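You operate a simulated robot arm through the tools that you are given. There is no shell and no other tool.

You are at the controls of a simulated robot arm. One attempt, no reset.

TASK
Park the small orange panel on the stacking board, guards between it and the end stop.
Fine: set a yellow guard over each of the two corners toward the end stop, then slide the panel along till both guards bear on it.

Only the result counts: the job must be done as asked and must still hold three seconds after the hand-in. Knocking over, shifting, dropping, spilling or breaking anything else fails it.

THE ROBOT
A 7-joint arm with a two-finger parallel gripper, fixed in place. Base frame: the origin is on the floor under the middle of its stand, x ahead of it, y to its left, z up; the work surface is at about z = 0.806. Readings come in m, degrees, newtons and seconds.
With the tool pointing down near the work surface it reaches from about 0.3 to 0.72 m from the base axis. Its first joint turns from -166.0 to 166.0 degrees. Payload 1.57 kg.
Tool frame: the origin (TCP) lies between the finger pads and is the grasp point; the fingertips stand 0.03 m ahead of it; z points along the fingers, y is the line along which they close. The gripper opens to 0.08 m. The fingers are 0.017 m wide and 0.012 m thick; the gripper's body (0.04 by 0.082 m) begins 0.08 m behind the TCP.
Orientation is that of the tool frame in the base frame, as a unit quaternion [x, y, z, w]. With the fingers straight down and closing along the base's y, the tool's x points along the base's -x, its y along +y and its z along -z.

THE INTERFACE
- The arm moves only by the tool jog_arm. Its argument "plan" is a list of rows, each a list of 7 numbers: the shift along the base's x, y, z in units of 25 mm (1.0 is 25 mm), then the turn, a rotation vector about the base's x, y, z in units of 6 degrees (1.0 is 6 degrees), then the finger opening in m, from 0 to 0.08. In form: [[tx, ty, tz, wx, wy, wz, grip], ...]. A call has 1 to 20 rows; each row shifts and turns the commanded pose from where the row before left it. A call with a number of a shift or a turn outside -1 to 1 is refused whole. Rows are played at 5 a second. More than 0.05 m and 8.6 degrees between two rows, or a gripper value outside its range, and nothing of the call is played. A pose out of reach is approached as far as the arm can. The call stops where the force on the tool passes 90 N (or 10 N more than at its start, if that is more) or the arm is blocked; 0.2 s more then pass. The fingers move at their own pace (about 0.072 m/s each) and stop on an object; they squeeze with about 21 N. The grip force told is the motor's: it shows also when the fingers shut on nothing. Time passes only in rows, and 0.2 s behind the last, so rows that do not move let the fingers close. It gives the time, the measured TCP pose, the force on the tool (base axes), the opening and the grip force at its end, in the units of the frame above (readings bear some noise), with the torque about the TCP (base axes, N m) and any sound that the robot's microphone picked up.
- Cameras (640 x 400 px; columns grow to the right, rows downward): "scene" is fixed at [0.0498, 0.6489, 1.5398]; the picture's right is [-0.88, -0.47, 0.00], its down [-0.44, 0.82, -0.37] and it looks along [0.17, -0.32, -0.93] (base axes); focal length 284 px, centre (320, 200). "wrist" rides on the gripper at [0.072, -0.007, -0.122] in the tool frame; the picture's right is [0.09, 1.00, 0.00], its down [-0.84, 0.08, -0.54] and it looks along [-0.54, 0.05, 0.84] (tool axes); focal length 238 px, centre (320, 200).
- snapshot(camera): a new picture of that camera. No time passes.
- raise_lower(by): slides the trunk up (or, below 0, down) by that many m; the arm rides with it, the base frame stays. It gives what a move gives, with no picture.
- measure_at(camera, pixels): for up to 12 pixels [column, row] of the newest picture of that camera ("zoom" is the newest enlarged one), the place [x, y, z] in the base frame of the surface seen there, good to about 0.002 m. No time passes.
- inspect(camera, box): a new picture of the part [left, top, right, bottom] of that camera's present view, enlarged. No time passes.
- job_done(): hands the job in; it is judged then, once.

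Unless the task says otherwise, let go and move clear before handing in.

The tools are called after "Request:" as a command line: name --pt "numbers of a row" for each row, then --argument value for the rest, lists and objects as JSON in quotes. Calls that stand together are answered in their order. jog_arm: Moves the arm, as the interface text tells. Its arguments: {"type":"object","properties":{"plan":{"type":"array"}},"required":["plan"]} The other tools are called the same way: raise_lower (by) moves the trunk up or down; snapshot (camera) takes a picture; measure_at (camera, pixels) gives the place of the surface under pixels of a picture; inspect (camera, box) takes an enlarged picture of a part of a camera's view; job_done () hands the job in.

At the start:

```text
clock: 0.0
tool_pos: [0.2331, 0.4278, 1.1312]
ee_rot: [0.0, 1.0, -0.004, -0.004]
wrist_force: [0.0, -0.5, 0.6]
wrist_torque: [0.01, -0.01, -0.02]
grip_width: 0.0799
grip_force: 0.0
trunk travel left (down, up): [-0.075, 0.04]
```

scene: 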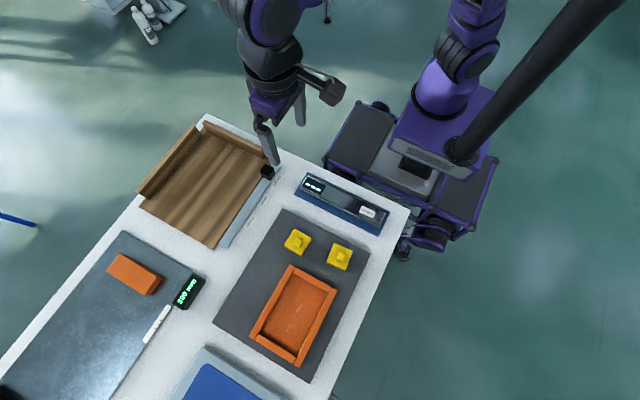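
wrist: 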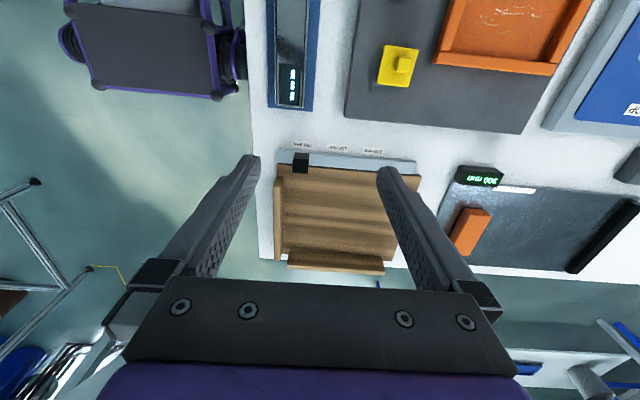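

The scene picture shows a wooden tray at about (205,190), a dark mat with two yellow guards at (297,241) and (339,257), an orange tray at (295,315), and another orange block at (133,274) on a dark steel board with a green display. I will look closer before I move anything.

Request:
inspect --camera "scene" --box '[200, 160, 420, 390]'

Request:
inspect --camera "scene" --box '[0, 220, 220, 400]'

Request:
inspect --camera "scene" --box '[120, 100, 300, 260]'

Request:
inspect --camera "wrist" --box '[240, 0, 640, 280]'

```text
1.74 times, centred on (310, 275) of scene
```

zoom: 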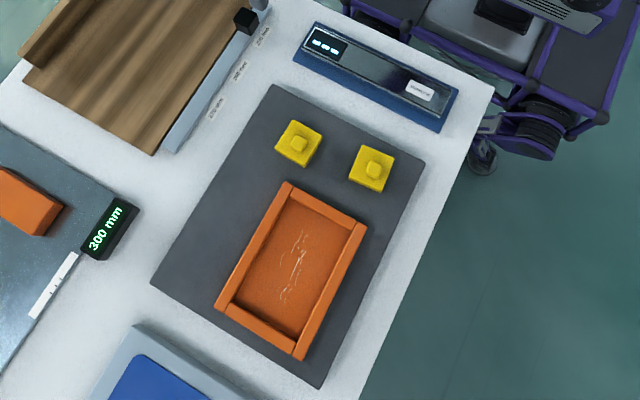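

```text
2.22 times, centred on (110, 310) of scene
```

zoom: 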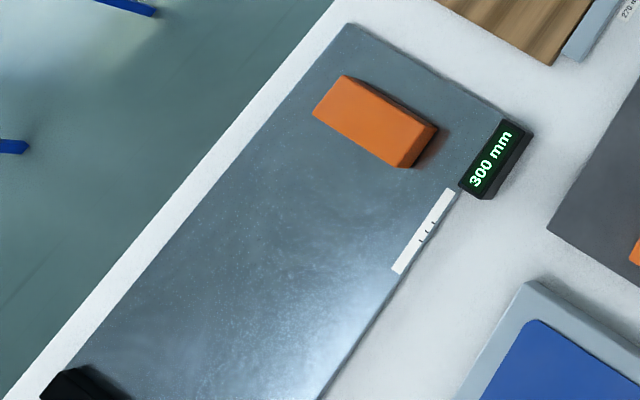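

```text
2.50 times, centred on (210, 180) of scene
```

zoom: 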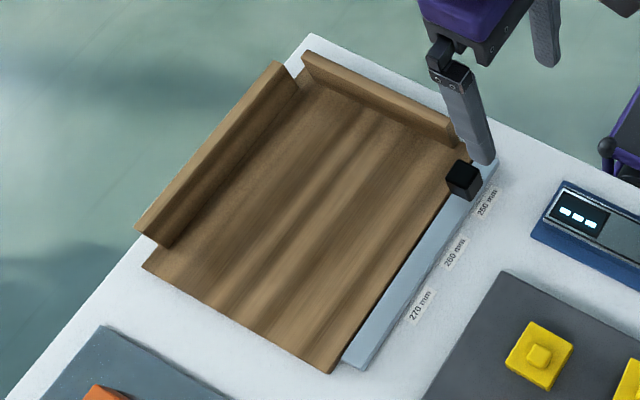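

```text
1.43 times, centred on (440, 140) of wrist
```

zoom: 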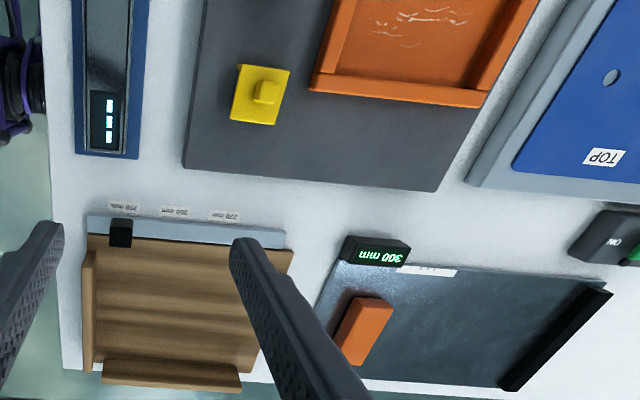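

The zooms show several fixtures: a wooden board with two fences and 250/260/270 mm marks, a steel plate with a "300 mm" readout and a dark bar at its far end, the orange framed panel on a dark mat, and a blue "TOP" thing. I will measure them to learn sizes and places.

Request:
measure_at --camera "scene" --pixels '[[205, 117], [150, 190], [210, 247], [265, 180], [281, 212], [396, 250], [310, 381], [216, 298], [292, 268], [336, 292], [297, 362], [253, 335]]'

Request:
snapshot --camera "scene"

```text
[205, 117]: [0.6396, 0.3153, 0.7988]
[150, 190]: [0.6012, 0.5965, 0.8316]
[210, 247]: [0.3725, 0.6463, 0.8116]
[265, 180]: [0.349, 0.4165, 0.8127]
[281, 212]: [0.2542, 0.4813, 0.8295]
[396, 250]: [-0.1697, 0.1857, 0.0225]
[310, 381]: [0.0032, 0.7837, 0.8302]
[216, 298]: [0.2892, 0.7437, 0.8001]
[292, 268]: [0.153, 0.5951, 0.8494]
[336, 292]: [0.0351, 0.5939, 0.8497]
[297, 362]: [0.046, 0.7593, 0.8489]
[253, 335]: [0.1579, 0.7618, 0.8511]
```

```text
taken
```

scene: 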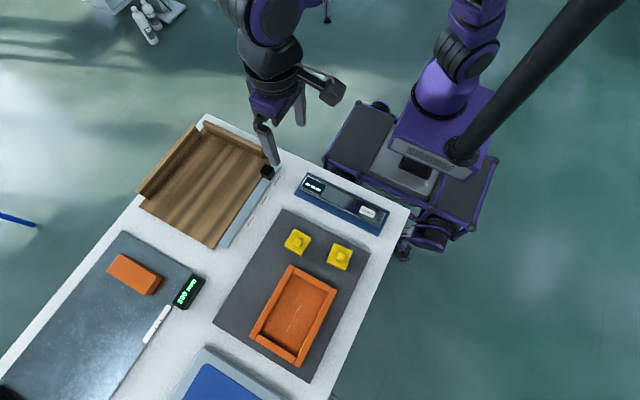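

Image right in the wrist view is +y and down is +x. I'll measure the fixtures seen there: the wooden board's fences, its rail and black slider at (300,162), the steel plate, the black bar at (605,240) and the blue panel.

Request:
snapshot --camera "wrist"

Request:
measure_at --camera "wrist" --pixels '[[301, 162], [350, 166], [340, 210], [340, 255], [335, 268], [278, 220], [480, 175], [472, 225], [560, 240], [605, 240], [630, 105], [600, 120]]'

Request:
measure_at --camera "scene" --pixels '[[297, 241], [299, 237], [339, 257], [341, 253], [295, 312], [133, 274], [20, 390], [60, 340], [187, 292], [235, 390], [205, 350], [340, 205]]'

```text
taken
```

wrist: 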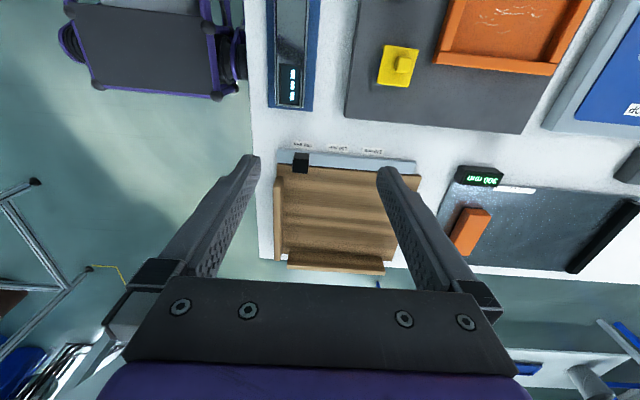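

```text
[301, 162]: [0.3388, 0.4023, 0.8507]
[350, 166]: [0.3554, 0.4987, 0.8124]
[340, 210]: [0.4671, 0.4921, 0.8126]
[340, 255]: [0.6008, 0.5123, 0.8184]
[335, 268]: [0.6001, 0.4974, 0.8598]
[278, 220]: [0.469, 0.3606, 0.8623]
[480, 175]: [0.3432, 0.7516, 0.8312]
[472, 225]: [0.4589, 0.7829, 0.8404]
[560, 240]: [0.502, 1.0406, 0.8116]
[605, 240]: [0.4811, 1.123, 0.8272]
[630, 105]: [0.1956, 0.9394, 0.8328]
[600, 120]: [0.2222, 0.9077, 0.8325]
```

```text
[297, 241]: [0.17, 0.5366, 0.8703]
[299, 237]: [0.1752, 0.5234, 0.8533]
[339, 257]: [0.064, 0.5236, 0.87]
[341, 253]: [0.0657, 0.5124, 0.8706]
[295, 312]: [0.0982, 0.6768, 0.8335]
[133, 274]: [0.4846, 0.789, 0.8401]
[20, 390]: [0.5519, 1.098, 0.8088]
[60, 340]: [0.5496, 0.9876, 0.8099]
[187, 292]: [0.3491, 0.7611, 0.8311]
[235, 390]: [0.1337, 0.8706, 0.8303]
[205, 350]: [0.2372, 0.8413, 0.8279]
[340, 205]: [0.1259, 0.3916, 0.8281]
```

The orange framed panel (about 0.12 x 0.165 m) lies on the dark mat. The wooden board's floor is at z = 0.8125, with fences at x ≈ 0.60 and y ≈ 0.36. The steel plate is too far away to reach. I'll turn the wrist camera towards +y, staying high, to see the mat, panel and guards better.

Request:
jog_arm --pt "-0.2 -0.2 0 0 0 1 0.08" --pt "-0.2 -0.2 0 0 0 1 0.08" --pt "-0.2 -0.2 0 0 0 1 0.08" --pt "-0.2 -0.2 0 0 0 1 0.08" --pt "-0.2 -0.2 0 0 0 1 0.08" --pt "-0.2 -0.2 0 0 0 1 0.08" --pt "-0.2 -0.2 0 0 0 1 0.08" --pt "-0.2 -0.2 0 0 0 1 0.08" --pt "-0.2 -0.2 0 0 0 1 0.08" --pt "-0.2 -0.2 0 0 0 1 0.08" --pt "-0.2 -0.2 0 0 0 1 0.08" --pt "-0.2 -0.2 0 0 0 1 0.08" --pt "-0.2 -0.2 0 0 0 1 0.08" --pt "-0.2 -0.2 0 0 0 1 0.08" --pt "-0.2 -0.2 0 0 0 1 0.08"

Request:
snapshot --camera "wrist"

Request:
snapshot --camera "scene"

```text
clock: 3.2
tool_pos: [0.1581, 0.3538, 1.1297]
ee_rot: [0.708, -0.706, 0.004, 0.001]
wrist_force: [0.8, -0.3, 0.1]
wrist_torque: [-0.01, 0.02, 0.0]
grip_width: 0.0798
grip_force: 0.1
trunk travel left (down, up): [-0.075, 0.04]
```

```text
taken
```

wrist: 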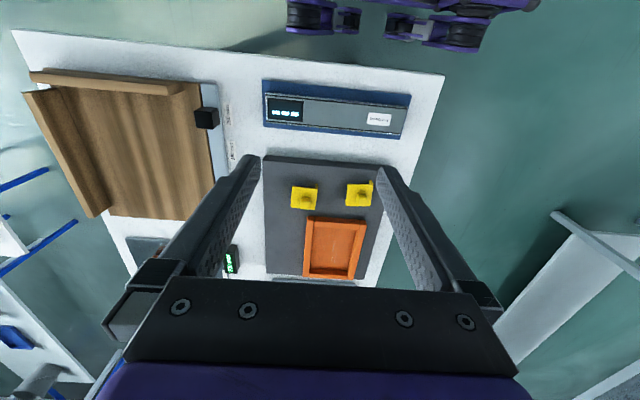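

```text
taken
```

scene: 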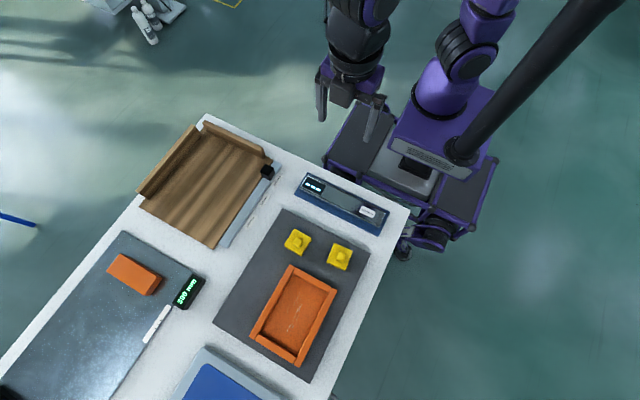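

From here the wrist view shows the mat, guards at (304,197) and (358,193), the panel, the blue meter and the wooden board. I'll zoom in on each.

Request:
inspect --camera "wrist" --box '[250, 140, 410, 290]'

Request:
inspect --camera "wrist" --box '[10, 50, 260, 230]'

Request:
inspect --camera "wrist" --box '[250, 65, 420, 150]'

Request:
inspect --camera "scene" --box '[270, 210, 380, 300]'

```text
2.67 times, centred on (330, 215) of wrist
```

zoom: 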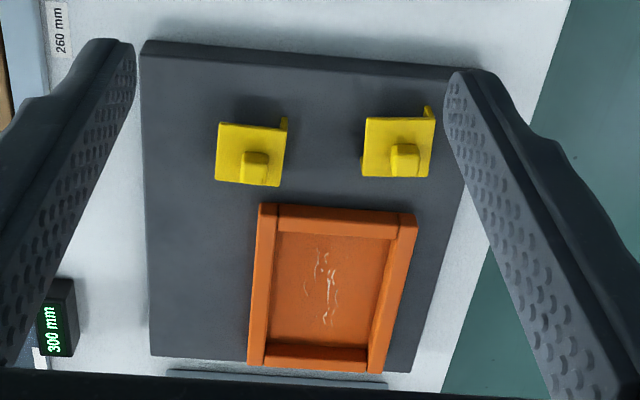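

```text
2.22 times, centred on (135, 140) of wrist
```

zoom: 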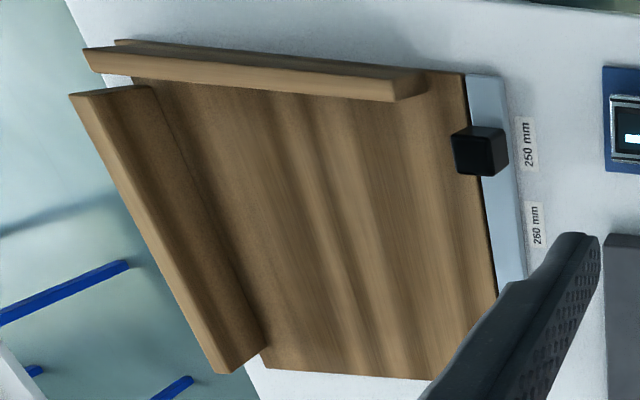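

```text
3.76 times, centred on (335, 108) of wrist
```

zoom: 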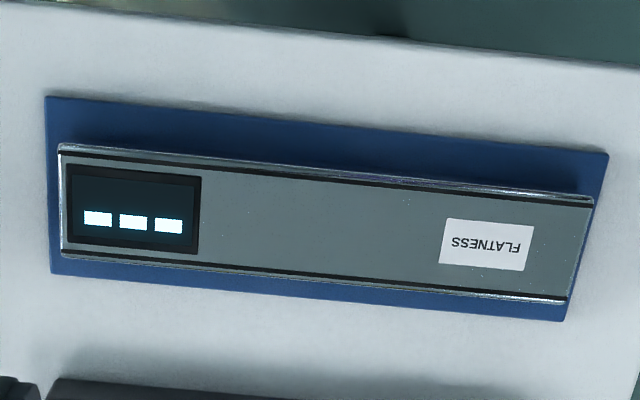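

```text
4.44 times, centred on (325, 255) of scene
```

zoom: 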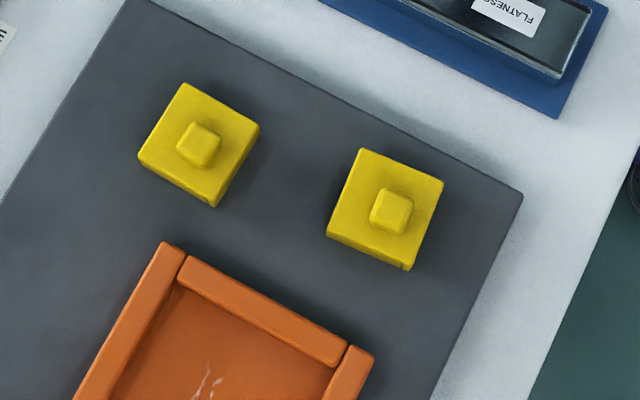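

The blue device is labelled FLATNESS, so it isn't a stop. The guards look like caps with a knob and walls on only some sides. I'll move the camera to +y for a view of the rest of the table and the guards from above.

Request:
jog_arm --pt "0.3 1 0 0 0 0 0.08" --pt "0.3 1 0 0 0 0 0.08" --pt "0.3 1 0 0 0 0 0.08" --pt "0.3 1 0 0 0 0 0.08" --pt "0.3 1 0 0 0 0 0.08" --pt "0.3 1 0 0 0 0 0.08" --pt "0.3 1 0 0 0 0 0.08" --pt "0.3 1 0 0 0 0 0.08"

Request:
snapshot --camera "wrist"

Request:
inspect --camera "wrist" --box '[0, 0, 640, 280]'

```text
clock: 5.0
tool_pos: [0.2182, 0.5527, 1.1314]
ee_rot: [-0.707, 0.707, -0.004, 0.001]
wrist_force: [0.2, 0.0, 0.6]
wrist_torque: [-0.01, 0.03, 0.03]
grip_width: 0.0799
grip_force: 0.1
trunk travel left (down, up): [-0.075, 0.04]
```

```text
taken
```

wrist: 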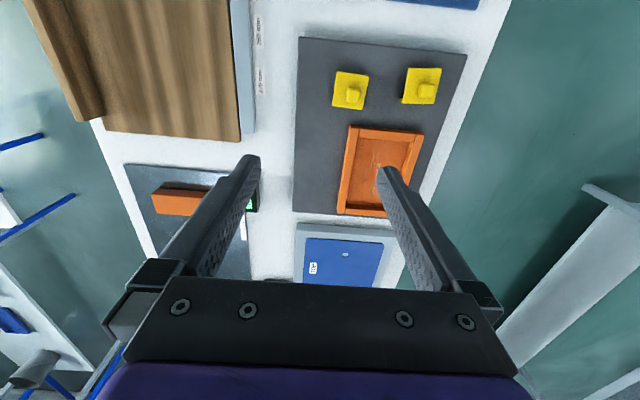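

```text
1.00 times, centred on (320, 140) of wrist (not enlarged: the box is as wide or as high as the picture)
```

zoom: 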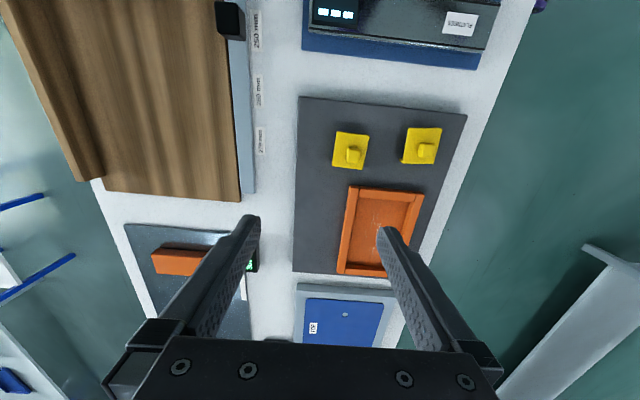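

The wooden board with two fences looks like the stacking board, and there are no other stops within reach. I'll come lower near the guards to learn their exact shape.

Request:
jog_arm --pt "-0.67 -0.67 -0.8 0 0 0 0.08" --pt "-0.67 -0.67 -0.8 0 0 0 0.08" --pt "-0.67 -0.67 -0.8 0 0 0 0.08" --pt "-0.67 -0.67 -0.8 0 0 0 0.08" --pt "-0.67 -0.67 -0.8 0 0 0 0.08" --pt "-0.67 -0.67 -0.8 0 0 0 0.08"

Request:
snapshot --camera "wrist"

Request:
inspect --camera "wrist" --box '[240, 60, 420, 210]'

```text
clock: 6.4
tool_pos: [0.1182, 0.4509, 1.0016]
ee_rot: [-0.705, 0.709, -0.007, -0.01]
wrist_force: [0.5, 0.2, 0.5]
wrist_torque: [-0.03, 0.02, 0.0]
grip_width: 0.0799
grip_force: 0.1
trunk travel left (down, up): [-0.075, 0.04]
```

```text
taken
```

wrist: 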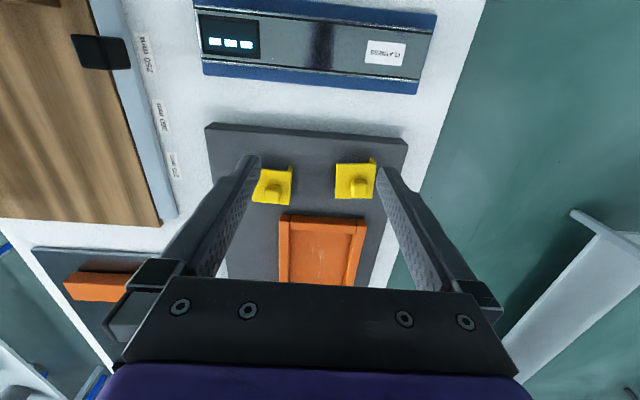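

```text
2.67 times, centred on (330, 135) of wrist
```

zoom: 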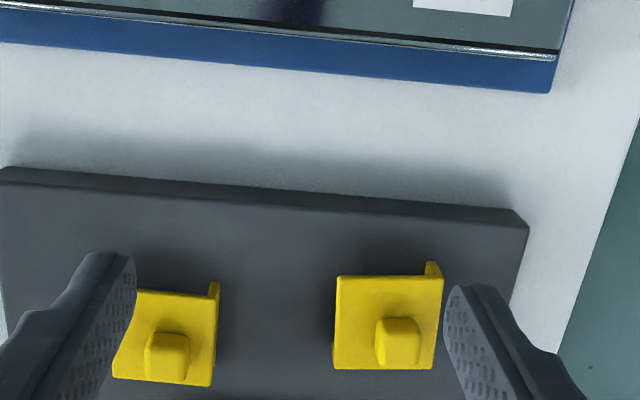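

Each guard has a thin wall on its -x side (the flange at (210,290) and (432,270) in the zoom) and is open towards -y. Next I'll look closely at the wooden board's fences.

Request:
jog_arm --pt "0.97 -0.26 0 0 0 0 0.08" --pt "0.97 -0.26 0 0 0 0 0.08" --pt "0.97 -0.26 0 0 0 0 0.08" --pt "0.97 -0.26 0 0 0 0 0.08" --pt "0.97 -0.26 0 0 0 0 0.08" --pt "0.97 -0.26 0 0 0 0 0.08" --pt "0.97 -0.26 0 0 0 0 0.08" --pt "0.97 -0.26 0 0 0 0 0.08" --pt "0.97 -0.26 0 0 0 0 0.08" --pt "0.97 -0.26 0 0 0 0 0.08" --pt "0.97 -0.26 0 0 0 0 0.08" --pt "0.97 -0.26 0 0 0 0 0.08"

Request:
snapshot --camera "wrist"

Request:
snapshot --camera "scene"

```text
clock: 9.0
tool_pos: [0.4093, 0.3732, 1.0107]
ee_rot: [0.707, -0.707, 0.005, 0.0]
wrist_force: [-0.3, -0.1, -0.1]
wrist_torque: [-0.01, -0.02, -0.04]
grip_width: 0.0799
grip_force: 0.1
trunk travel left (down, up): [-0.075, 0.04]
```

```text
taken
```

wrist: 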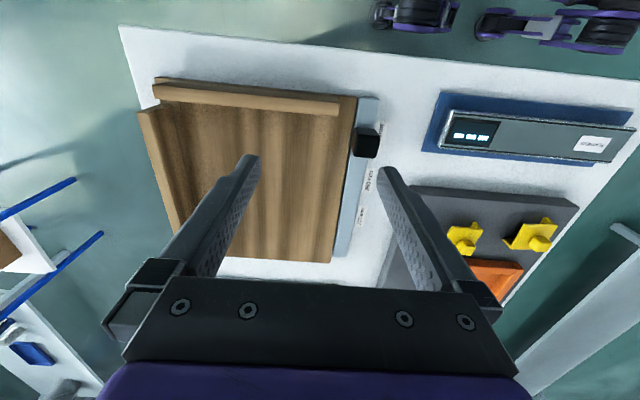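

```text
taken
```

scene: 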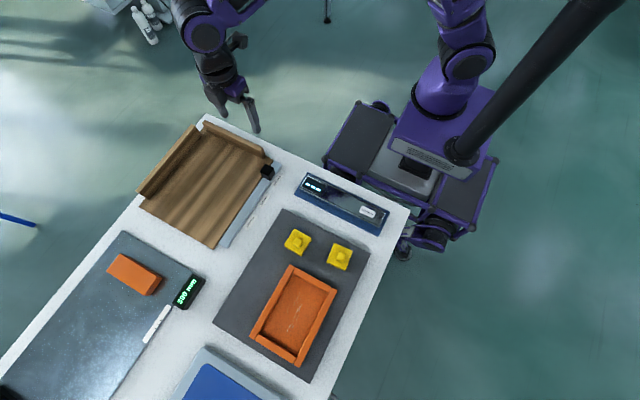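

The fence near the table's edge runs from (155,90) to (340,108), and the other fence from (140,112) to (178,235). I'll zoom in and measure both.

Request:
inspect --camera "wrist" --box '[120, 50, 400, 280]'

Request:
measure_at --camera "wrist" --pixels '[[160, 92], [335, 107], [250, 98], [250, 110], [155, 84], [350, 97], [148, 120], [160, 160], [175, 215], [185, 230], [300, 160], [200, 140]]'

Request:
measure_at --camera "wrist" --pixels '[[365, 140], [367, 110], [352, 180], [345, 235], [335, 255], [372, 148], [367, 180], [361, 215], [230, 250], [357, 155], [378, 130], [358, 125]]'

```text
1.74 times, centred on (260, 165) of wrist
```

zoom: 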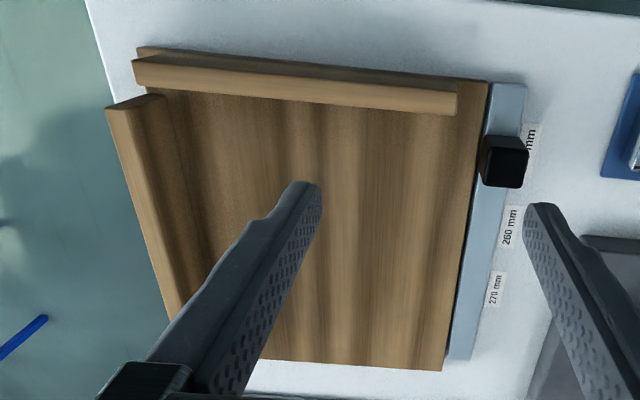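

```text
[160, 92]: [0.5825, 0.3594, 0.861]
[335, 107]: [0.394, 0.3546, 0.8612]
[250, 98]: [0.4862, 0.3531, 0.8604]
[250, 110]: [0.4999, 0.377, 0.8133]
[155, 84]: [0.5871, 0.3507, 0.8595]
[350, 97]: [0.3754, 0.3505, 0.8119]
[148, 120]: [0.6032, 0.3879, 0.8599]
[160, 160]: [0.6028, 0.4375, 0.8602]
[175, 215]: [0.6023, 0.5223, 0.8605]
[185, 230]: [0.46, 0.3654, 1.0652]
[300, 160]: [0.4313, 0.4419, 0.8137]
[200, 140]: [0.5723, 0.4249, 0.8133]
```

```text
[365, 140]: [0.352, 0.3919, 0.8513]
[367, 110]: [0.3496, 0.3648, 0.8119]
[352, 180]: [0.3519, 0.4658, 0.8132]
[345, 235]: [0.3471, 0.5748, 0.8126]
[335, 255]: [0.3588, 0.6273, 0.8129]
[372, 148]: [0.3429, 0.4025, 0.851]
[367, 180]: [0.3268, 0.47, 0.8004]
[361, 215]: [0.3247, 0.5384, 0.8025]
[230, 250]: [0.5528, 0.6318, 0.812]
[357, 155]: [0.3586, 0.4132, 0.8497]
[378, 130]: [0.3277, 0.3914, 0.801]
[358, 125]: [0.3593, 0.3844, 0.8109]
```

The board is about 0.245 m in x and 0.29 m in y, so its end stop is the fence across the short end (y ≈ 0.36, top z 0.86). The fence along x ≈ 0.60 is the side guide. Now I'll measure the panel and guards finely from the scene camera, starting with zooms.

Request:
inspect --camera "scene" --box '[275, 220, 365, 280]'

Request:
measure_at --camera "zoom" --pixels '[[320, 200], [100, 100], [540, 300]]'

```text
6.67 times, centred on (320, 250) of scene
```

zoom: 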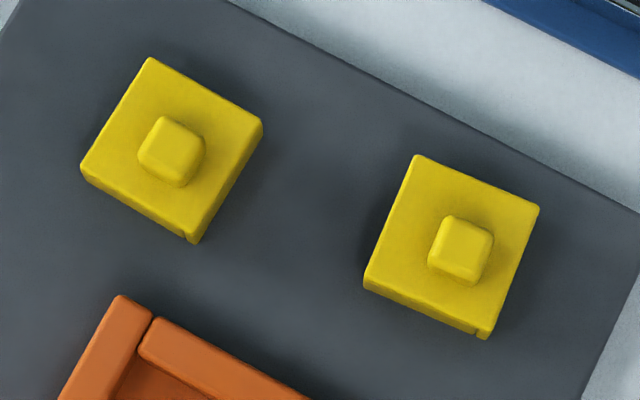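

```text
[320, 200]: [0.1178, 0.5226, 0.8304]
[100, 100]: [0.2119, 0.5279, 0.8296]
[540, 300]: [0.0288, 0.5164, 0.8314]
```

The zoom shows both guards clearly; the seam near the lower corner at (185,235) and (480,332) shows two walls meeting. I'll measure plate corners and knobs.

Request:
measure_at --camera "zoom" --pixels '[[150, 64], [256, 124], [192, 228], [90, 162], [165, 120], [199, 136], [184, 182], [145, 155], [170, 148]]'

Request:
measure_at --camera "zoom" --pixels '[[417, 160], [533, 207], [483, 322], [370, 280], [445, 220], [490, 236], [474, 280], [432, 262], [462, 245]]'

Request:
inspect --camera "scene" --box '[240, 255, 350, 375]'

```text
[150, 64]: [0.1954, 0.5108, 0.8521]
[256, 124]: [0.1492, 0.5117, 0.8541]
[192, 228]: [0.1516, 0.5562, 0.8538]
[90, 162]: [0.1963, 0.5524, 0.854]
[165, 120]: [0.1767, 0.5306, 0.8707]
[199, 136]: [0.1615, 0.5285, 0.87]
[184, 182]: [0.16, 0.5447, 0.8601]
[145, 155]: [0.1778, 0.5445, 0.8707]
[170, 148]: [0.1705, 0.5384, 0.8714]
```

```text
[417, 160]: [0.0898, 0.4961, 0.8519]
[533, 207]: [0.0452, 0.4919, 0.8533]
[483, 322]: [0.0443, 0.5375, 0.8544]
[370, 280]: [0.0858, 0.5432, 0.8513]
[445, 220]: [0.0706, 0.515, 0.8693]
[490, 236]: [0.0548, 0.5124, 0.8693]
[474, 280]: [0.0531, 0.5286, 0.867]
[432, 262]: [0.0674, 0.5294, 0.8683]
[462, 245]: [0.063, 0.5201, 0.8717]
```

```text
3.33 times, centred on (295, 315) of scene
```

zoom: 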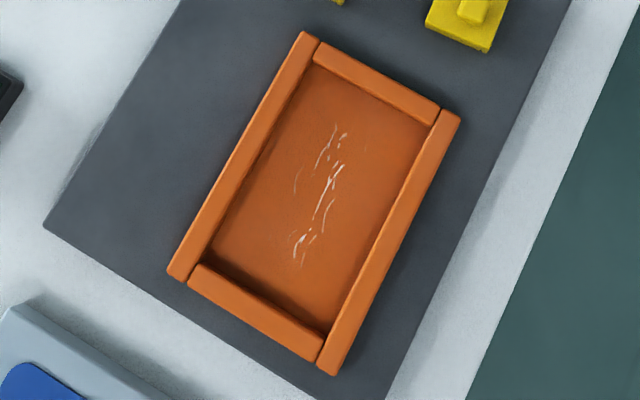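

Guard A's plate is about 0.046 m square, centred at (0.173, 0.533) with its knob at (0.170, 0.538). Guard B's is centred at (0.066, 0.517) with its knob at (0.062, 0.521). Now I'll measure the panel's rim and floor in this zoom.

Request:
measure_at --camera "zoom" --pixels '[[305, 35], [318, 42], [438, 112], [455, 116], [332, 370], [318, 357], [190, 276], [172, 270], [240, 150], [256, 160], [390, 240], [402, 246]]'

Request:
measure_at --camera "zoom" --pixels '[[300, 180], [330, 120], [270, 260], [375, 80], [260, 310], [420, 120], [300, 330], [100, 200], [430, 200], [230, 200], [376, 88], [254, 318]]'

```text
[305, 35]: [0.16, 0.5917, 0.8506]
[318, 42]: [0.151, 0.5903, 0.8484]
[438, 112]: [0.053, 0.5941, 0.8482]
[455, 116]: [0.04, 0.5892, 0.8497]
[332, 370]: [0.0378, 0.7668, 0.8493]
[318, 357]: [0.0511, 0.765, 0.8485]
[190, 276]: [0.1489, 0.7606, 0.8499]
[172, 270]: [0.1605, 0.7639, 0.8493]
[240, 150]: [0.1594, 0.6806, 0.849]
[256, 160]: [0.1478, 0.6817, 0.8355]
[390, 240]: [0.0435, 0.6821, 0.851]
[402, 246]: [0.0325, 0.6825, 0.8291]
```

```text
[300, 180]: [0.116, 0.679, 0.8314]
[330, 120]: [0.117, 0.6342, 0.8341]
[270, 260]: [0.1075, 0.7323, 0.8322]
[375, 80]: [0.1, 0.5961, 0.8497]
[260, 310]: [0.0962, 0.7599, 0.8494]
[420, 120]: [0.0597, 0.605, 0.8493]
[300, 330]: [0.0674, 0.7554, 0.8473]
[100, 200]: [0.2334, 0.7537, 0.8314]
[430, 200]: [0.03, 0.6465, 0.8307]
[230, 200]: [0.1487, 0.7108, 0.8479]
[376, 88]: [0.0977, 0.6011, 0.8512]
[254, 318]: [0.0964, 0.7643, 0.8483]
```

The panel is about 0.126 x 0.18 m (x 0.036–0.162, y 0.588–0.768), lying square, with a 13 mm wide rim and its top at 0.8495; the mat top is at 0.830. I'll fly back over the panel for a closer look before gripping its -x rim bar.

Request:
jog_arm --pt "-0.951 0.637 0 0 0 0 0.08" --pt "-0.951 0.637 0 0 0 0 0.08" --pt "-0.951 0.637 0 0 0 0 0.08" --pt "-0.951 0.637 0 0 0 0 0.08" --pt "-0.951 0.637 0 0 0 0 0.08" --pt "-0.951 0.637 0 0 0 0 0.08" --pt "-0.951 0.637 0 0 0 0 0.08" --pt "-0.951 0.637 0 0 0 0 0.08" --pt "-0.951 0.637 0 0 0 0 0.08" --pt "-0.951 0.637 0 0 0 0 0.08" --pt "-0.951 0.637 0 0 0 0 0.08" --pt "-0.951 0.637 0 0 0 0 0.08" --pt "-0.951 0.637 0 0 0 0 0.08"

Request:
snapshot --camera "wrist"

Request:
inspect --camera "wrist" --box '[200, 0, 460, 290]'

```text
clock: 11.8
tool_pos: [0.0975, 0.5807, 1.0118]
ee_rot: [-0.706, 0.708, -0.005, 0.001]
wrist_force: [-0.4, 0.4, 0.9]
wrist_torque: [0.01, 0.04, 0.02]
grip_width: 0.0799
grip_force: 0.0
trunk travel left (down, up): [-0.075, 0.04]
```

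```text
taken
```

wrist: 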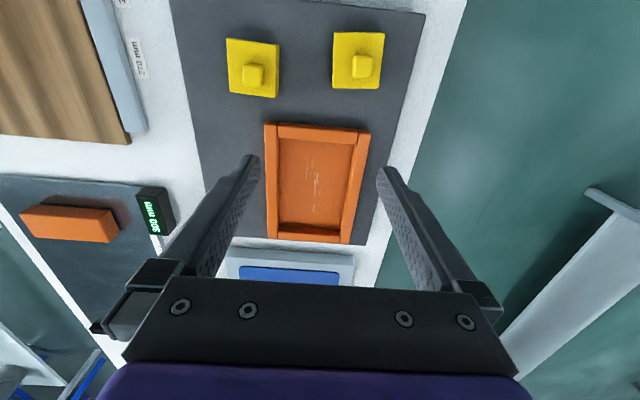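

```text
1.38 times, centred on (330, 145) of wrist
```

zoom: 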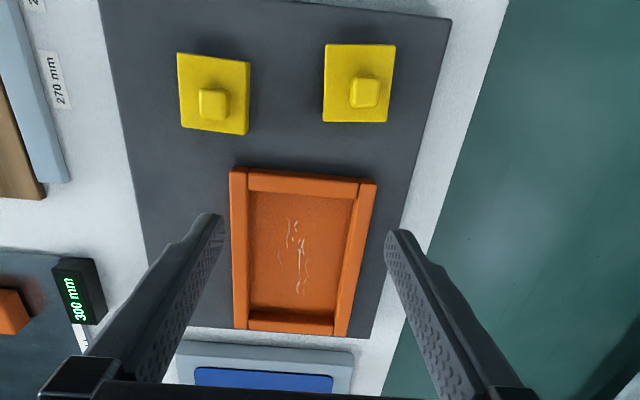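

I'll zoom in on the -x bar (right bar, from (370,130) to (345,240) in the wrist picture) and measure its edges for the grip.

Request:
inspect --camera "wrist" --box '[310, 110, 390, 250]'

Request:
measure_at --camera "wrist" --pixels '[[350, 180], [353, 180], [356, 180], [359, 180], [362, 180], [365, 180], [347, 180], [344, 180], [368, 140], [362, 140], [268, 180], [276, 180]]'

```text
2.86 times, centred on (350, 180) of wrist
```

zoom: 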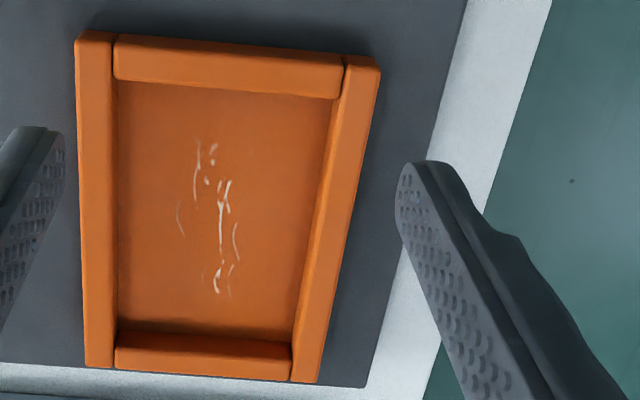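

```text
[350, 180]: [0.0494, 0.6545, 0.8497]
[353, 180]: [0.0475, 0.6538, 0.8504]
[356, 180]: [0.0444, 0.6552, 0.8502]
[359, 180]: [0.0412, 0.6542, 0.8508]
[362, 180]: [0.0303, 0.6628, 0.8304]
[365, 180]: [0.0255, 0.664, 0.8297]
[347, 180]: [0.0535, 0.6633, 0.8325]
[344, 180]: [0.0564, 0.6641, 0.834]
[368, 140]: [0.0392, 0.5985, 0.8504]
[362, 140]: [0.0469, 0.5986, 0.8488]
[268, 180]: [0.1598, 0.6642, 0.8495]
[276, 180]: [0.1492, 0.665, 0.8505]
```

The bar's centre line is at x ≈ 0.044, 13 mm wide, with its top at 0.850. I'll move above its middle (0.044, 0.678), descend to 0.90 with the fingers partly closed, and check.

Request:
jog_arm --pt "-0.428 0.778 -0.8 0 0 0 0.07" --pt "-0.428 0.778 -0.8 0 0 0 0.06" --pt "-0.428 0.778 -0.8 0 0 0 0.05" --pt "-0.428 0.778 -0.8 0 0 0 0.045" --pt "-0.428 0.778 -0.8 0 0 0 0.045" --pt "0 0 -0.3 0 0 0 0.045"

Request:
snapshot --camera "wrist"

Request:
inspect --camera "scene" --box '[240, 255, 350, 375]'

```text
clock: 13.2
tool_pos: [0.0428, 0.6783, 0.9041]
ee_rot: [-0.707, 0.707, -0.005, 0.0]
wrist_force: [-0.7, 0.3, -0.4]
wrist_torque: [-0.04, 0.02, 0.0]
grip_width: 0.0449
grip_force: 0.1
trunk travel left (down, up): [-0.075, 0.04]
```

```text
taken
```

wrist: 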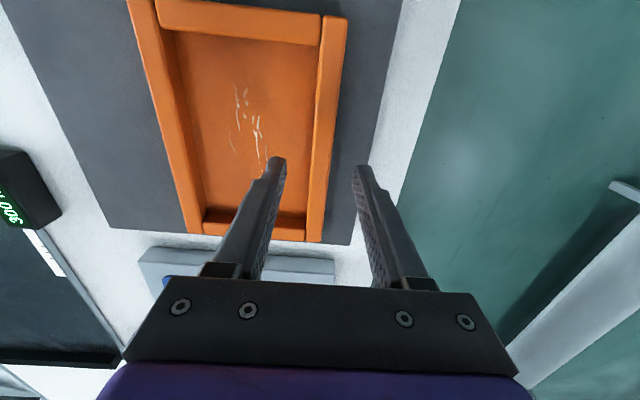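

```text
3.33 times, centred on (295, 315) of scene
```

zoom: 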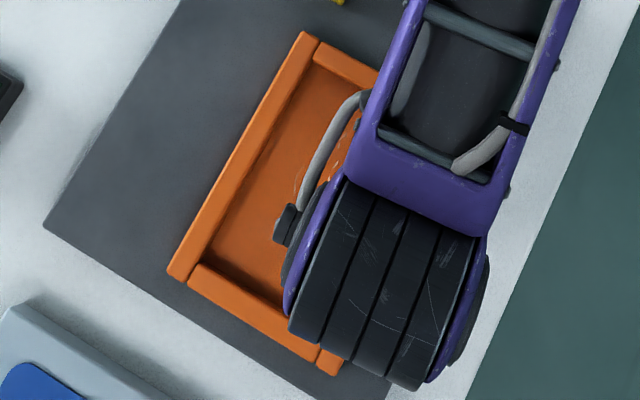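

The fingers straddle the right bar (tips at (280,160) and (360,168)) and tool x = 0.0428 against the bar's 0.044. I'll lower to tips at about 0.837, just above the panel floor, then look before closing.

Request:
jog_arm --pt "0.05 0 -0.5 0 0 0 0.045" --pt "0 0 -0.5 0 0 0 0.045" --pt "0 0 -0.48 0 0 0 0.045"

Request:
snapshot --camera "wrist"

```text
clock: 14.0
tool_pos: [0.0448, 0.6783, 0.8675]
ee_rot: [0.708, -0.707, 0.004, -0.001]
wrist_force: [0.3, -0.3, 0.3]
wrist_torque: [0.02, 0.03, 0.02]
grip_width: 0.045
grip_force: 0.0
trunk travel left (down, up): [-0.075, 0.04]
```

```text
taken
```

wrist: 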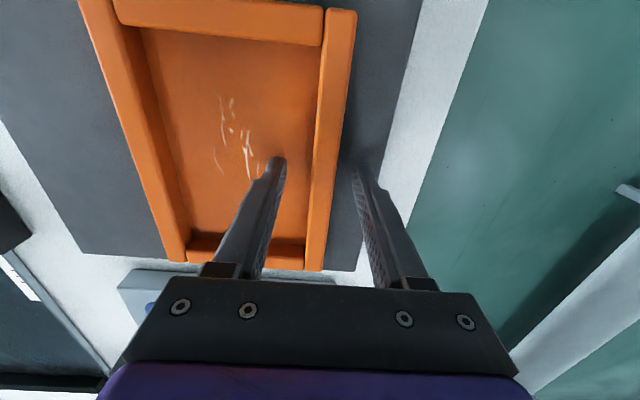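

No contact so far and the fingers straddle the bar symmetrically. I'll close on it.

Request:
jog_arm --pt "0 0 0 0 0 0 0.025" --pt "0 0 0 0 0 0 0.0" --pt "0 0 0 0 0 0 0.0" --pt "0 0 0 0 0 0 0.0" --pt "0 0 0 0 0 0 0.0"

```text
clock: 15.2
tool_pos: [0.0451, 0.678, 0.8666]
ee_rot: [0.707, -0.707, 0.006, 0.0]
wrist_force: [-1.1, -0.2, -0.5]
wrist_torque: [0.15, 0.12, 0.06]
grip_width: 0.0158
grip_force: 21.1
trunk travel left (down, up): [-0.075, 0.04]
```

The fingers hold the bar at 0.0158 m with 21 N. I'll lift 10 mm slowly and check the load and tilt.

Request:
jog_arm --pt "0 0 0.1 0 0 0 0.0" --pt "0 0 0.1 0 0 0 0.0" --pt "0 0 0.1 0 0 0 0.0" --pt "0 0 0.1 0 0 0 0.0" --pt "0 0 0 0 0 0 0.0"

Request:
snapshot --camera "wrist"

Request:
measure_at --camera "wrist" --pixels '[[90, 20], [180, 245], [330, 30], [315, 260], [220, 15], [200, 160]]'

```text
clock: 16.4
tool_pos: [0.0458, 0.6774, 0.877]
ee_rot: [0.707, -0.707, 0.006, 0.0]
wrist_force: [0.2, 0.1, -1.7]
wrist_torque: [-0.05, 0.15, 0.04]
grip_width: 0.0155
grip_force: 20.8
trunk travel left (down, up): [-0.075, 0.04]
```

```text
taken
```

wrist: 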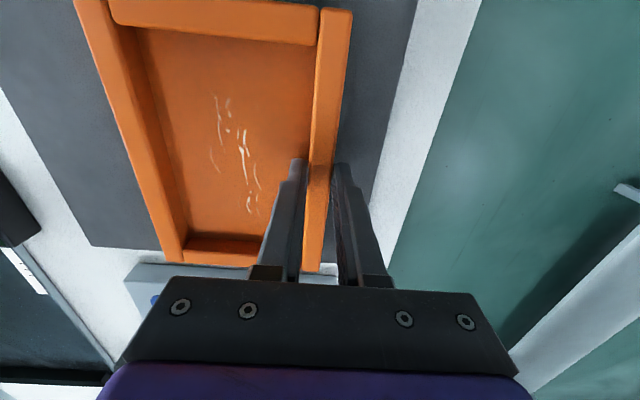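

```text
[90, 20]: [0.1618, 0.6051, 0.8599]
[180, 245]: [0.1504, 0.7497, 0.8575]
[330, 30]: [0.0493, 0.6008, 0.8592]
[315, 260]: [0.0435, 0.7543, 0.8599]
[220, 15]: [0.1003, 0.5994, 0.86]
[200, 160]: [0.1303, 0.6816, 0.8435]
```

The panel came up level (rim z ≈ 0.859–0.860 everywhere, about 0.17 kg). Before carrying it I'll measure the end stop's inner face and its ends from the scene camera.

Request:
inspect --camera "scene" --box '[170, 110, 290, 190]'

```text
5.00 times, centred on (230, 150) of scene
```

zoom: 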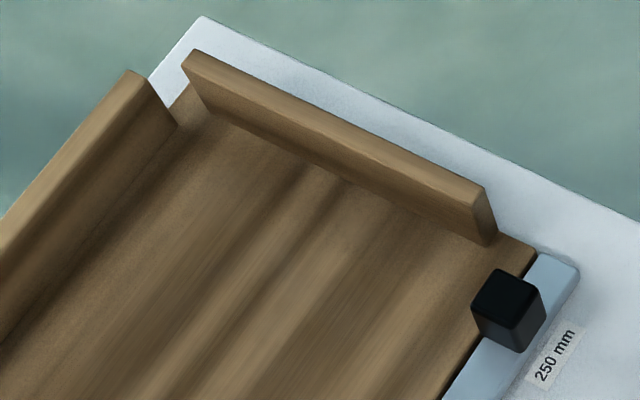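

Request:
measure_at --camera "zoom" --pixels '[[205, 75], [330, 128], [470, 200], [488, 240], [300, 165], [220, 110], [400, 205], [475, 238], [290, 150], [350, 170], [180, 120], [150, 110]]'

Request:
measure_at --camera "zoom" --pixels '[[200, 60], [300, 105], [400, 155], [475, 195], [340, 150], [345, 185], [330, 190], [500, 290], [512, 330], [480, 300], [530, 250], [130, 85]]'

```text
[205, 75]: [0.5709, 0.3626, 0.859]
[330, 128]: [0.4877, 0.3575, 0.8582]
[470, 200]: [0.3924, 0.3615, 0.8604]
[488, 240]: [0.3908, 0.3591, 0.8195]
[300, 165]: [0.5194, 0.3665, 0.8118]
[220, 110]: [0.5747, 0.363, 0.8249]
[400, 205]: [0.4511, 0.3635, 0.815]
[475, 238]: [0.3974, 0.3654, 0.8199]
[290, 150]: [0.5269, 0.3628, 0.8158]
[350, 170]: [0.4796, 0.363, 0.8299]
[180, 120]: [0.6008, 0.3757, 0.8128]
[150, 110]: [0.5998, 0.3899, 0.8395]
```

```text
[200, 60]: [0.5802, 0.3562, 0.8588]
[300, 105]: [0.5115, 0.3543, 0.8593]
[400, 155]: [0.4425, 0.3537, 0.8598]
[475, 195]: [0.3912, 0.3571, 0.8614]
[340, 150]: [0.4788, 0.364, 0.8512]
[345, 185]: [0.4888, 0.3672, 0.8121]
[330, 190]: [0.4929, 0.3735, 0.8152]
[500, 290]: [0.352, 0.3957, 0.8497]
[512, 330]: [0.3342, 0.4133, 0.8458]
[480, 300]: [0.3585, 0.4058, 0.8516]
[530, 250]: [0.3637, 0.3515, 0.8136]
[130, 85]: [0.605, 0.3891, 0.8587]
```

The stop's inner face is at y ≈ 0.3635, spanning x from 0.391 to about 0.583. I'll carry the panel so its centre comes over (0.475, 0.4835), leaving about 30 mm to the stop; that puts the tool at (0.4185, 0.4835).

Request:
jog_arm --pt "0 0 0.5 0 0 0 0.0" --pt "0 0 0.8 0 0 0 0.0" --pt "0 0 0.9 0 0 0 0.0" --pt "0 0 0.9 0 0 0 0.0" --pt "0 0 0.9 0 0 0 0.0"

Request:
snapshot --camera "scene"

```text
clock: 17.6
tool_pos: [0.0462, 0.6775, 0.9768]
ee_rot: [-0.707, 0.707, -0.005, 0.001]
wrist_force: [0.7, -0.2, -2.3]
wrist_torque: [-0.02, 0.13, -0.06]
grip_width: 0.0157
grip_force: 20.9
trunk travel left (down, up): [-0.075, 0.04]
```

```text
taken
```

scene: 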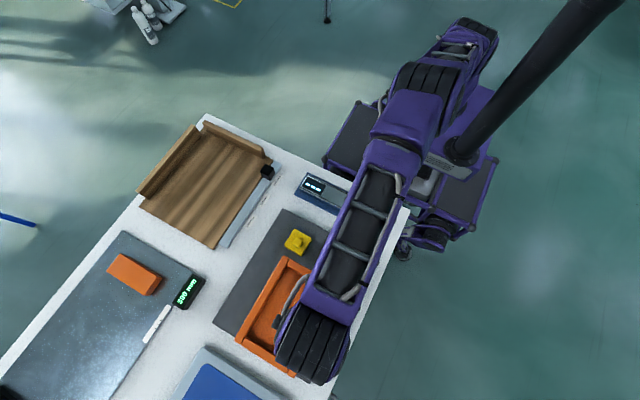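

The panel is held level and clear. I'll carry it across to above the board.

Request:
jog_arm --pt "0.4 -0.2 0 0 0 0 0.0" --pt "0.85 -0.443 0 0 0 0 0.0" --pt "0.85 -0.443 0 0 0 0 0.0" --pt "0.85 -0.443 0 0 0 0 0.0" --pt "0.85 -0.443 0 0 0 0 0.0" --pt "0.85 -0.443 0 0 0 0 0.0" --pt "0.85 -0.443 0 0 0 0 0.0" --pt "0.85 -0.443 0 0 0 0 0.0" --pt "0.85 -0.443 0 0 0 0 0.0" --pt "0.85 -0.443 0 0 0 0 0.0" --pt "0.85 -0.443 0 0 0 0 0.0" --pt "0.85 -0.443 0 0 0 0 0.0" --pt "0.85 -0.443 0 0 0 0 0.0" --pt "0.85 -0.443 0 0 0 0 0.0" --pt "0.85 -0.443 0 0 0 0 0.0" --pt "0.85 -0.443 0 0 0 0 0.0" --pt "0.85 -0.443 0 0 0 0 0.0" --pt "0.85 -0.443 0 0 0 0 0.0" --pt "0 0 0 0 0 0 0.0"

Request:
snapshot --camera "scene"

Request:
snapshot --camera "wrist"

```text
clock: 21.6
tool_pos: [0.4164, 0.4847, 0.9773]
ee_rot: [-0.707, 0.708, -0.006, 0.0]
wrist_force: [0.1, -0.3, -1.9]
wrist_torque: [0.0, 0.16, 0.0]
grip_width: 0.0154
grip_force: 21.8
trunk travel left (down, up): [-0.075, 0.04]
```

```text
taken
```

scene: 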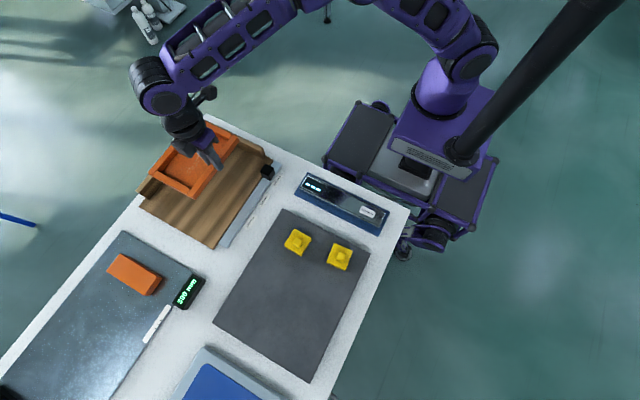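

```text
taken
```

wrist: 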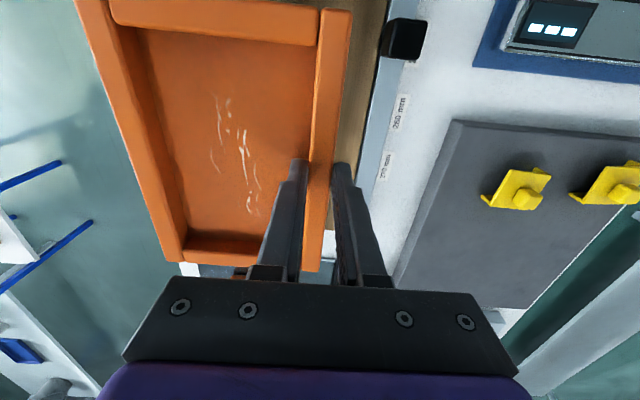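

The panel hangs over the board. I'll measure its front edge and rim positions to confirm squareness before lowering.

Request:
measure_at --camera "wrist" --pixels '[[80, 5], [120, 12], [200, 5], [300, 10], [345, 14], [348, 40], [330, 150], [180, 250], [310, 255], [84, 30], [130, 160], [250, 3]]'

Request:
inspect --camera "scene" --box '[120, 100, 300, 260]'

```text
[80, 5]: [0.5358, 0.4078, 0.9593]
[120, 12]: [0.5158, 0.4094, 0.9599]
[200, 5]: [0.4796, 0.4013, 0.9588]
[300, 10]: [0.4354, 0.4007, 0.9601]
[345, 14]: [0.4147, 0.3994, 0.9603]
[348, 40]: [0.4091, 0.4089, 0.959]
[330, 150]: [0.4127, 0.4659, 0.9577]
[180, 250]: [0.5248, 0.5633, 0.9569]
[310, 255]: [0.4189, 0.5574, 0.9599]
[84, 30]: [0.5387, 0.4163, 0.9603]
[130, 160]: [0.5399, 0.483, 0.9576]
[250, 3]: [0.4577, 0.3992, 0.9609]
```

```text
2.50 times, centred on (210, 180) of scene
```

zoom: 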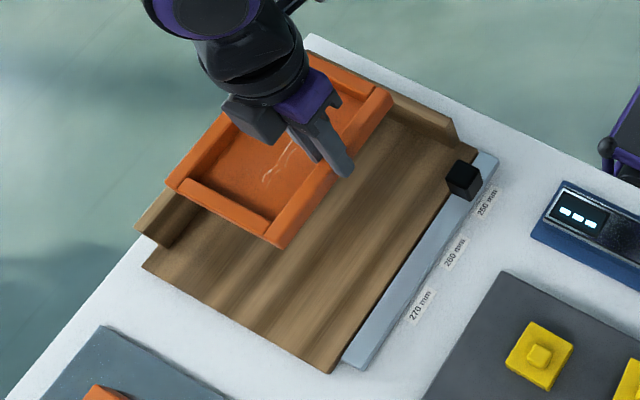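

The rim is level (about 0.9595) and square with the board, and the front edge is at y ≈ 0.395. I'll lower it towards the board, stopping a little above.

Request:
jog_arm --pt "0.05 0 -0.8 0 0 0 0.0" --pt "0.04 0 -1 0 0 0 0.0" --pt "0 0 -1 0 0 0 0.0" --pt "0 0 -1 0 0 0 0.0" --pt "0 0 -0.8 0 0 0 0.0" --pt "0 0 -0.2 0 0 0 0.0" --pt "0 0 0 0 0 0 0.0"

Request:
inspect --camera "scene" --box '[120, 100, 300, 260]'

Request:
snapshot --camera "wrist"

```text
clock: 23.2
tool_pos: [0.4173, 0.4843, 0.8576]
ee_rot: [-0.707, 0.707, -0.006, -0.001]
wrist_force: [-0.5, 1.0, -1.9]
wrist_torque: [0.01, 0.16, 0.03]
grip_width: 0.0156
grip_force: 21.3
trunk travel left (down, up): [-0.075, 0.04]
```

```text
2.50 times, centred on (210, 180) of scene
```

zoom: 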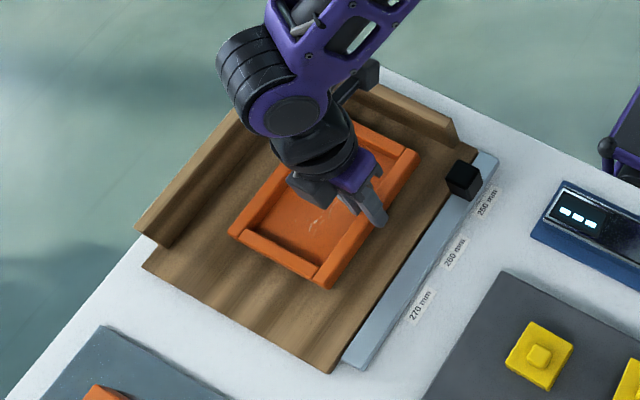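

```text
taken
```

wrist: 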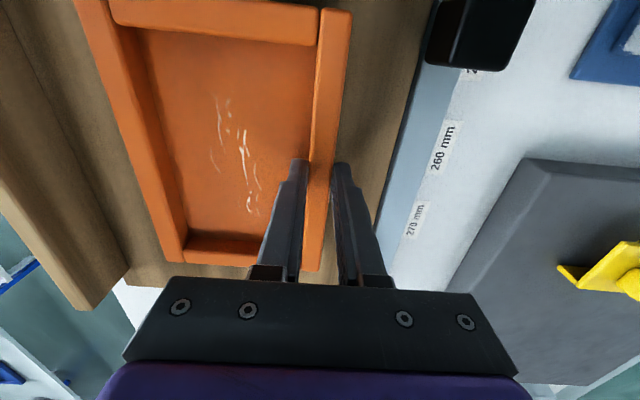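

The panel hovers about 8 mm over the board, clear of both fences. I'll ease it down in small steps until it rests.

Request:
jog_arm --pt "0 0 -0.08 0 0 0 0.0" --pt "0 0 -0.08 0 0 0 0.0" --pt "0 0 -0.06 0 0 0 0.0" --pt "0 0 -0.04 0 0 0 0.0" --pt "0 0 -0.04 0 0 0 0.0" --pt "0 0 0 0 0 0 0.0"

```text
clock: 24.6
tool_pos: [0.4186, 0.4837, 0.8476]
ee_rot: [-0.707, 0.707, -0.006, 0.001]
wrist_force: [-0.5, 0.4, -1.2]
wrist_torque: [0.08, 0.06, 0.0]
grip_width: 0.0157
grip_force: 21.6
trunk travel left (down, up): [-0.075, 0.04]
```

The torque fell from 0.16 to 0.06, so the panel's far side is touching. I'll go a millimetre or so further until it takes the load.

Request:
jog_arm --pt "0 0 -0.03 0 0 0 0.0" --pt "0 0 -0.03 0 0 0 0.0" --pt "0 0 0 0 0 0 0.0"

Request:
snapshot --camera "wrist"

Request:
measure_at --camera "wrist" --pixels '[[90, 20], [110, 90], [180, 250], [220, 20], [338, 30], [328, 130], [312, 260], [200, 150], [375, 100], [220, 245]]'

```text
clock: 25.4
tool_pos: [0.4171, 0.4836, 0.8481]
ee_rot: [0.708, -0.706, 0.005, -0.002]
wrist_force: [-2.1, -1.7, 11.0]
wrist_torque: [-0.49, 0.19, 0.01]
grip_width: 0.0159
grip_force: 21.2
trunk travel left (down, up): [-0.075, 0.04]
```

```text
taken
```

wrist: 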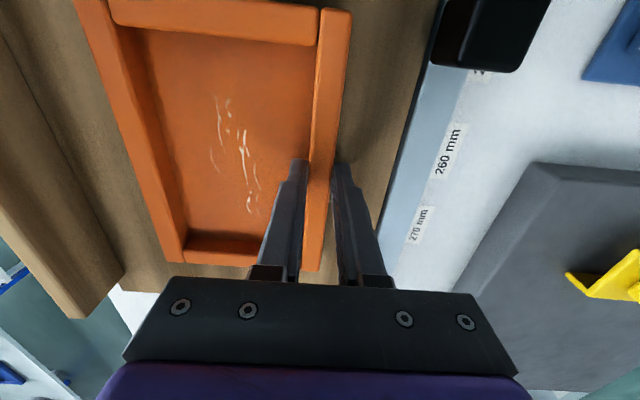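

```text
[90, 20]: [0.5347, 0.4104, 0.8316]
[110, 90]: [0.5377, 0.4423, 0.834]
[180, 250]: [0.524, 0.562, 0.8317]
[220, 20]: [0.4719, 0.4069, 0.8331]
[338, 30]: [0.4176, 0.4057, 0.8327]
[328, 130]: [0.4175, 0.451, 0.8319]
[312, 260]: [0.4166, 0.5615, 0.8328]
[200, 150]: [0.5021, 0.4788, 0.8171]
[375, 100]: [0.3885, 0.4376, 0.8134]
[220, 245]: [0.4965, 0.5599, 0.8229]
```

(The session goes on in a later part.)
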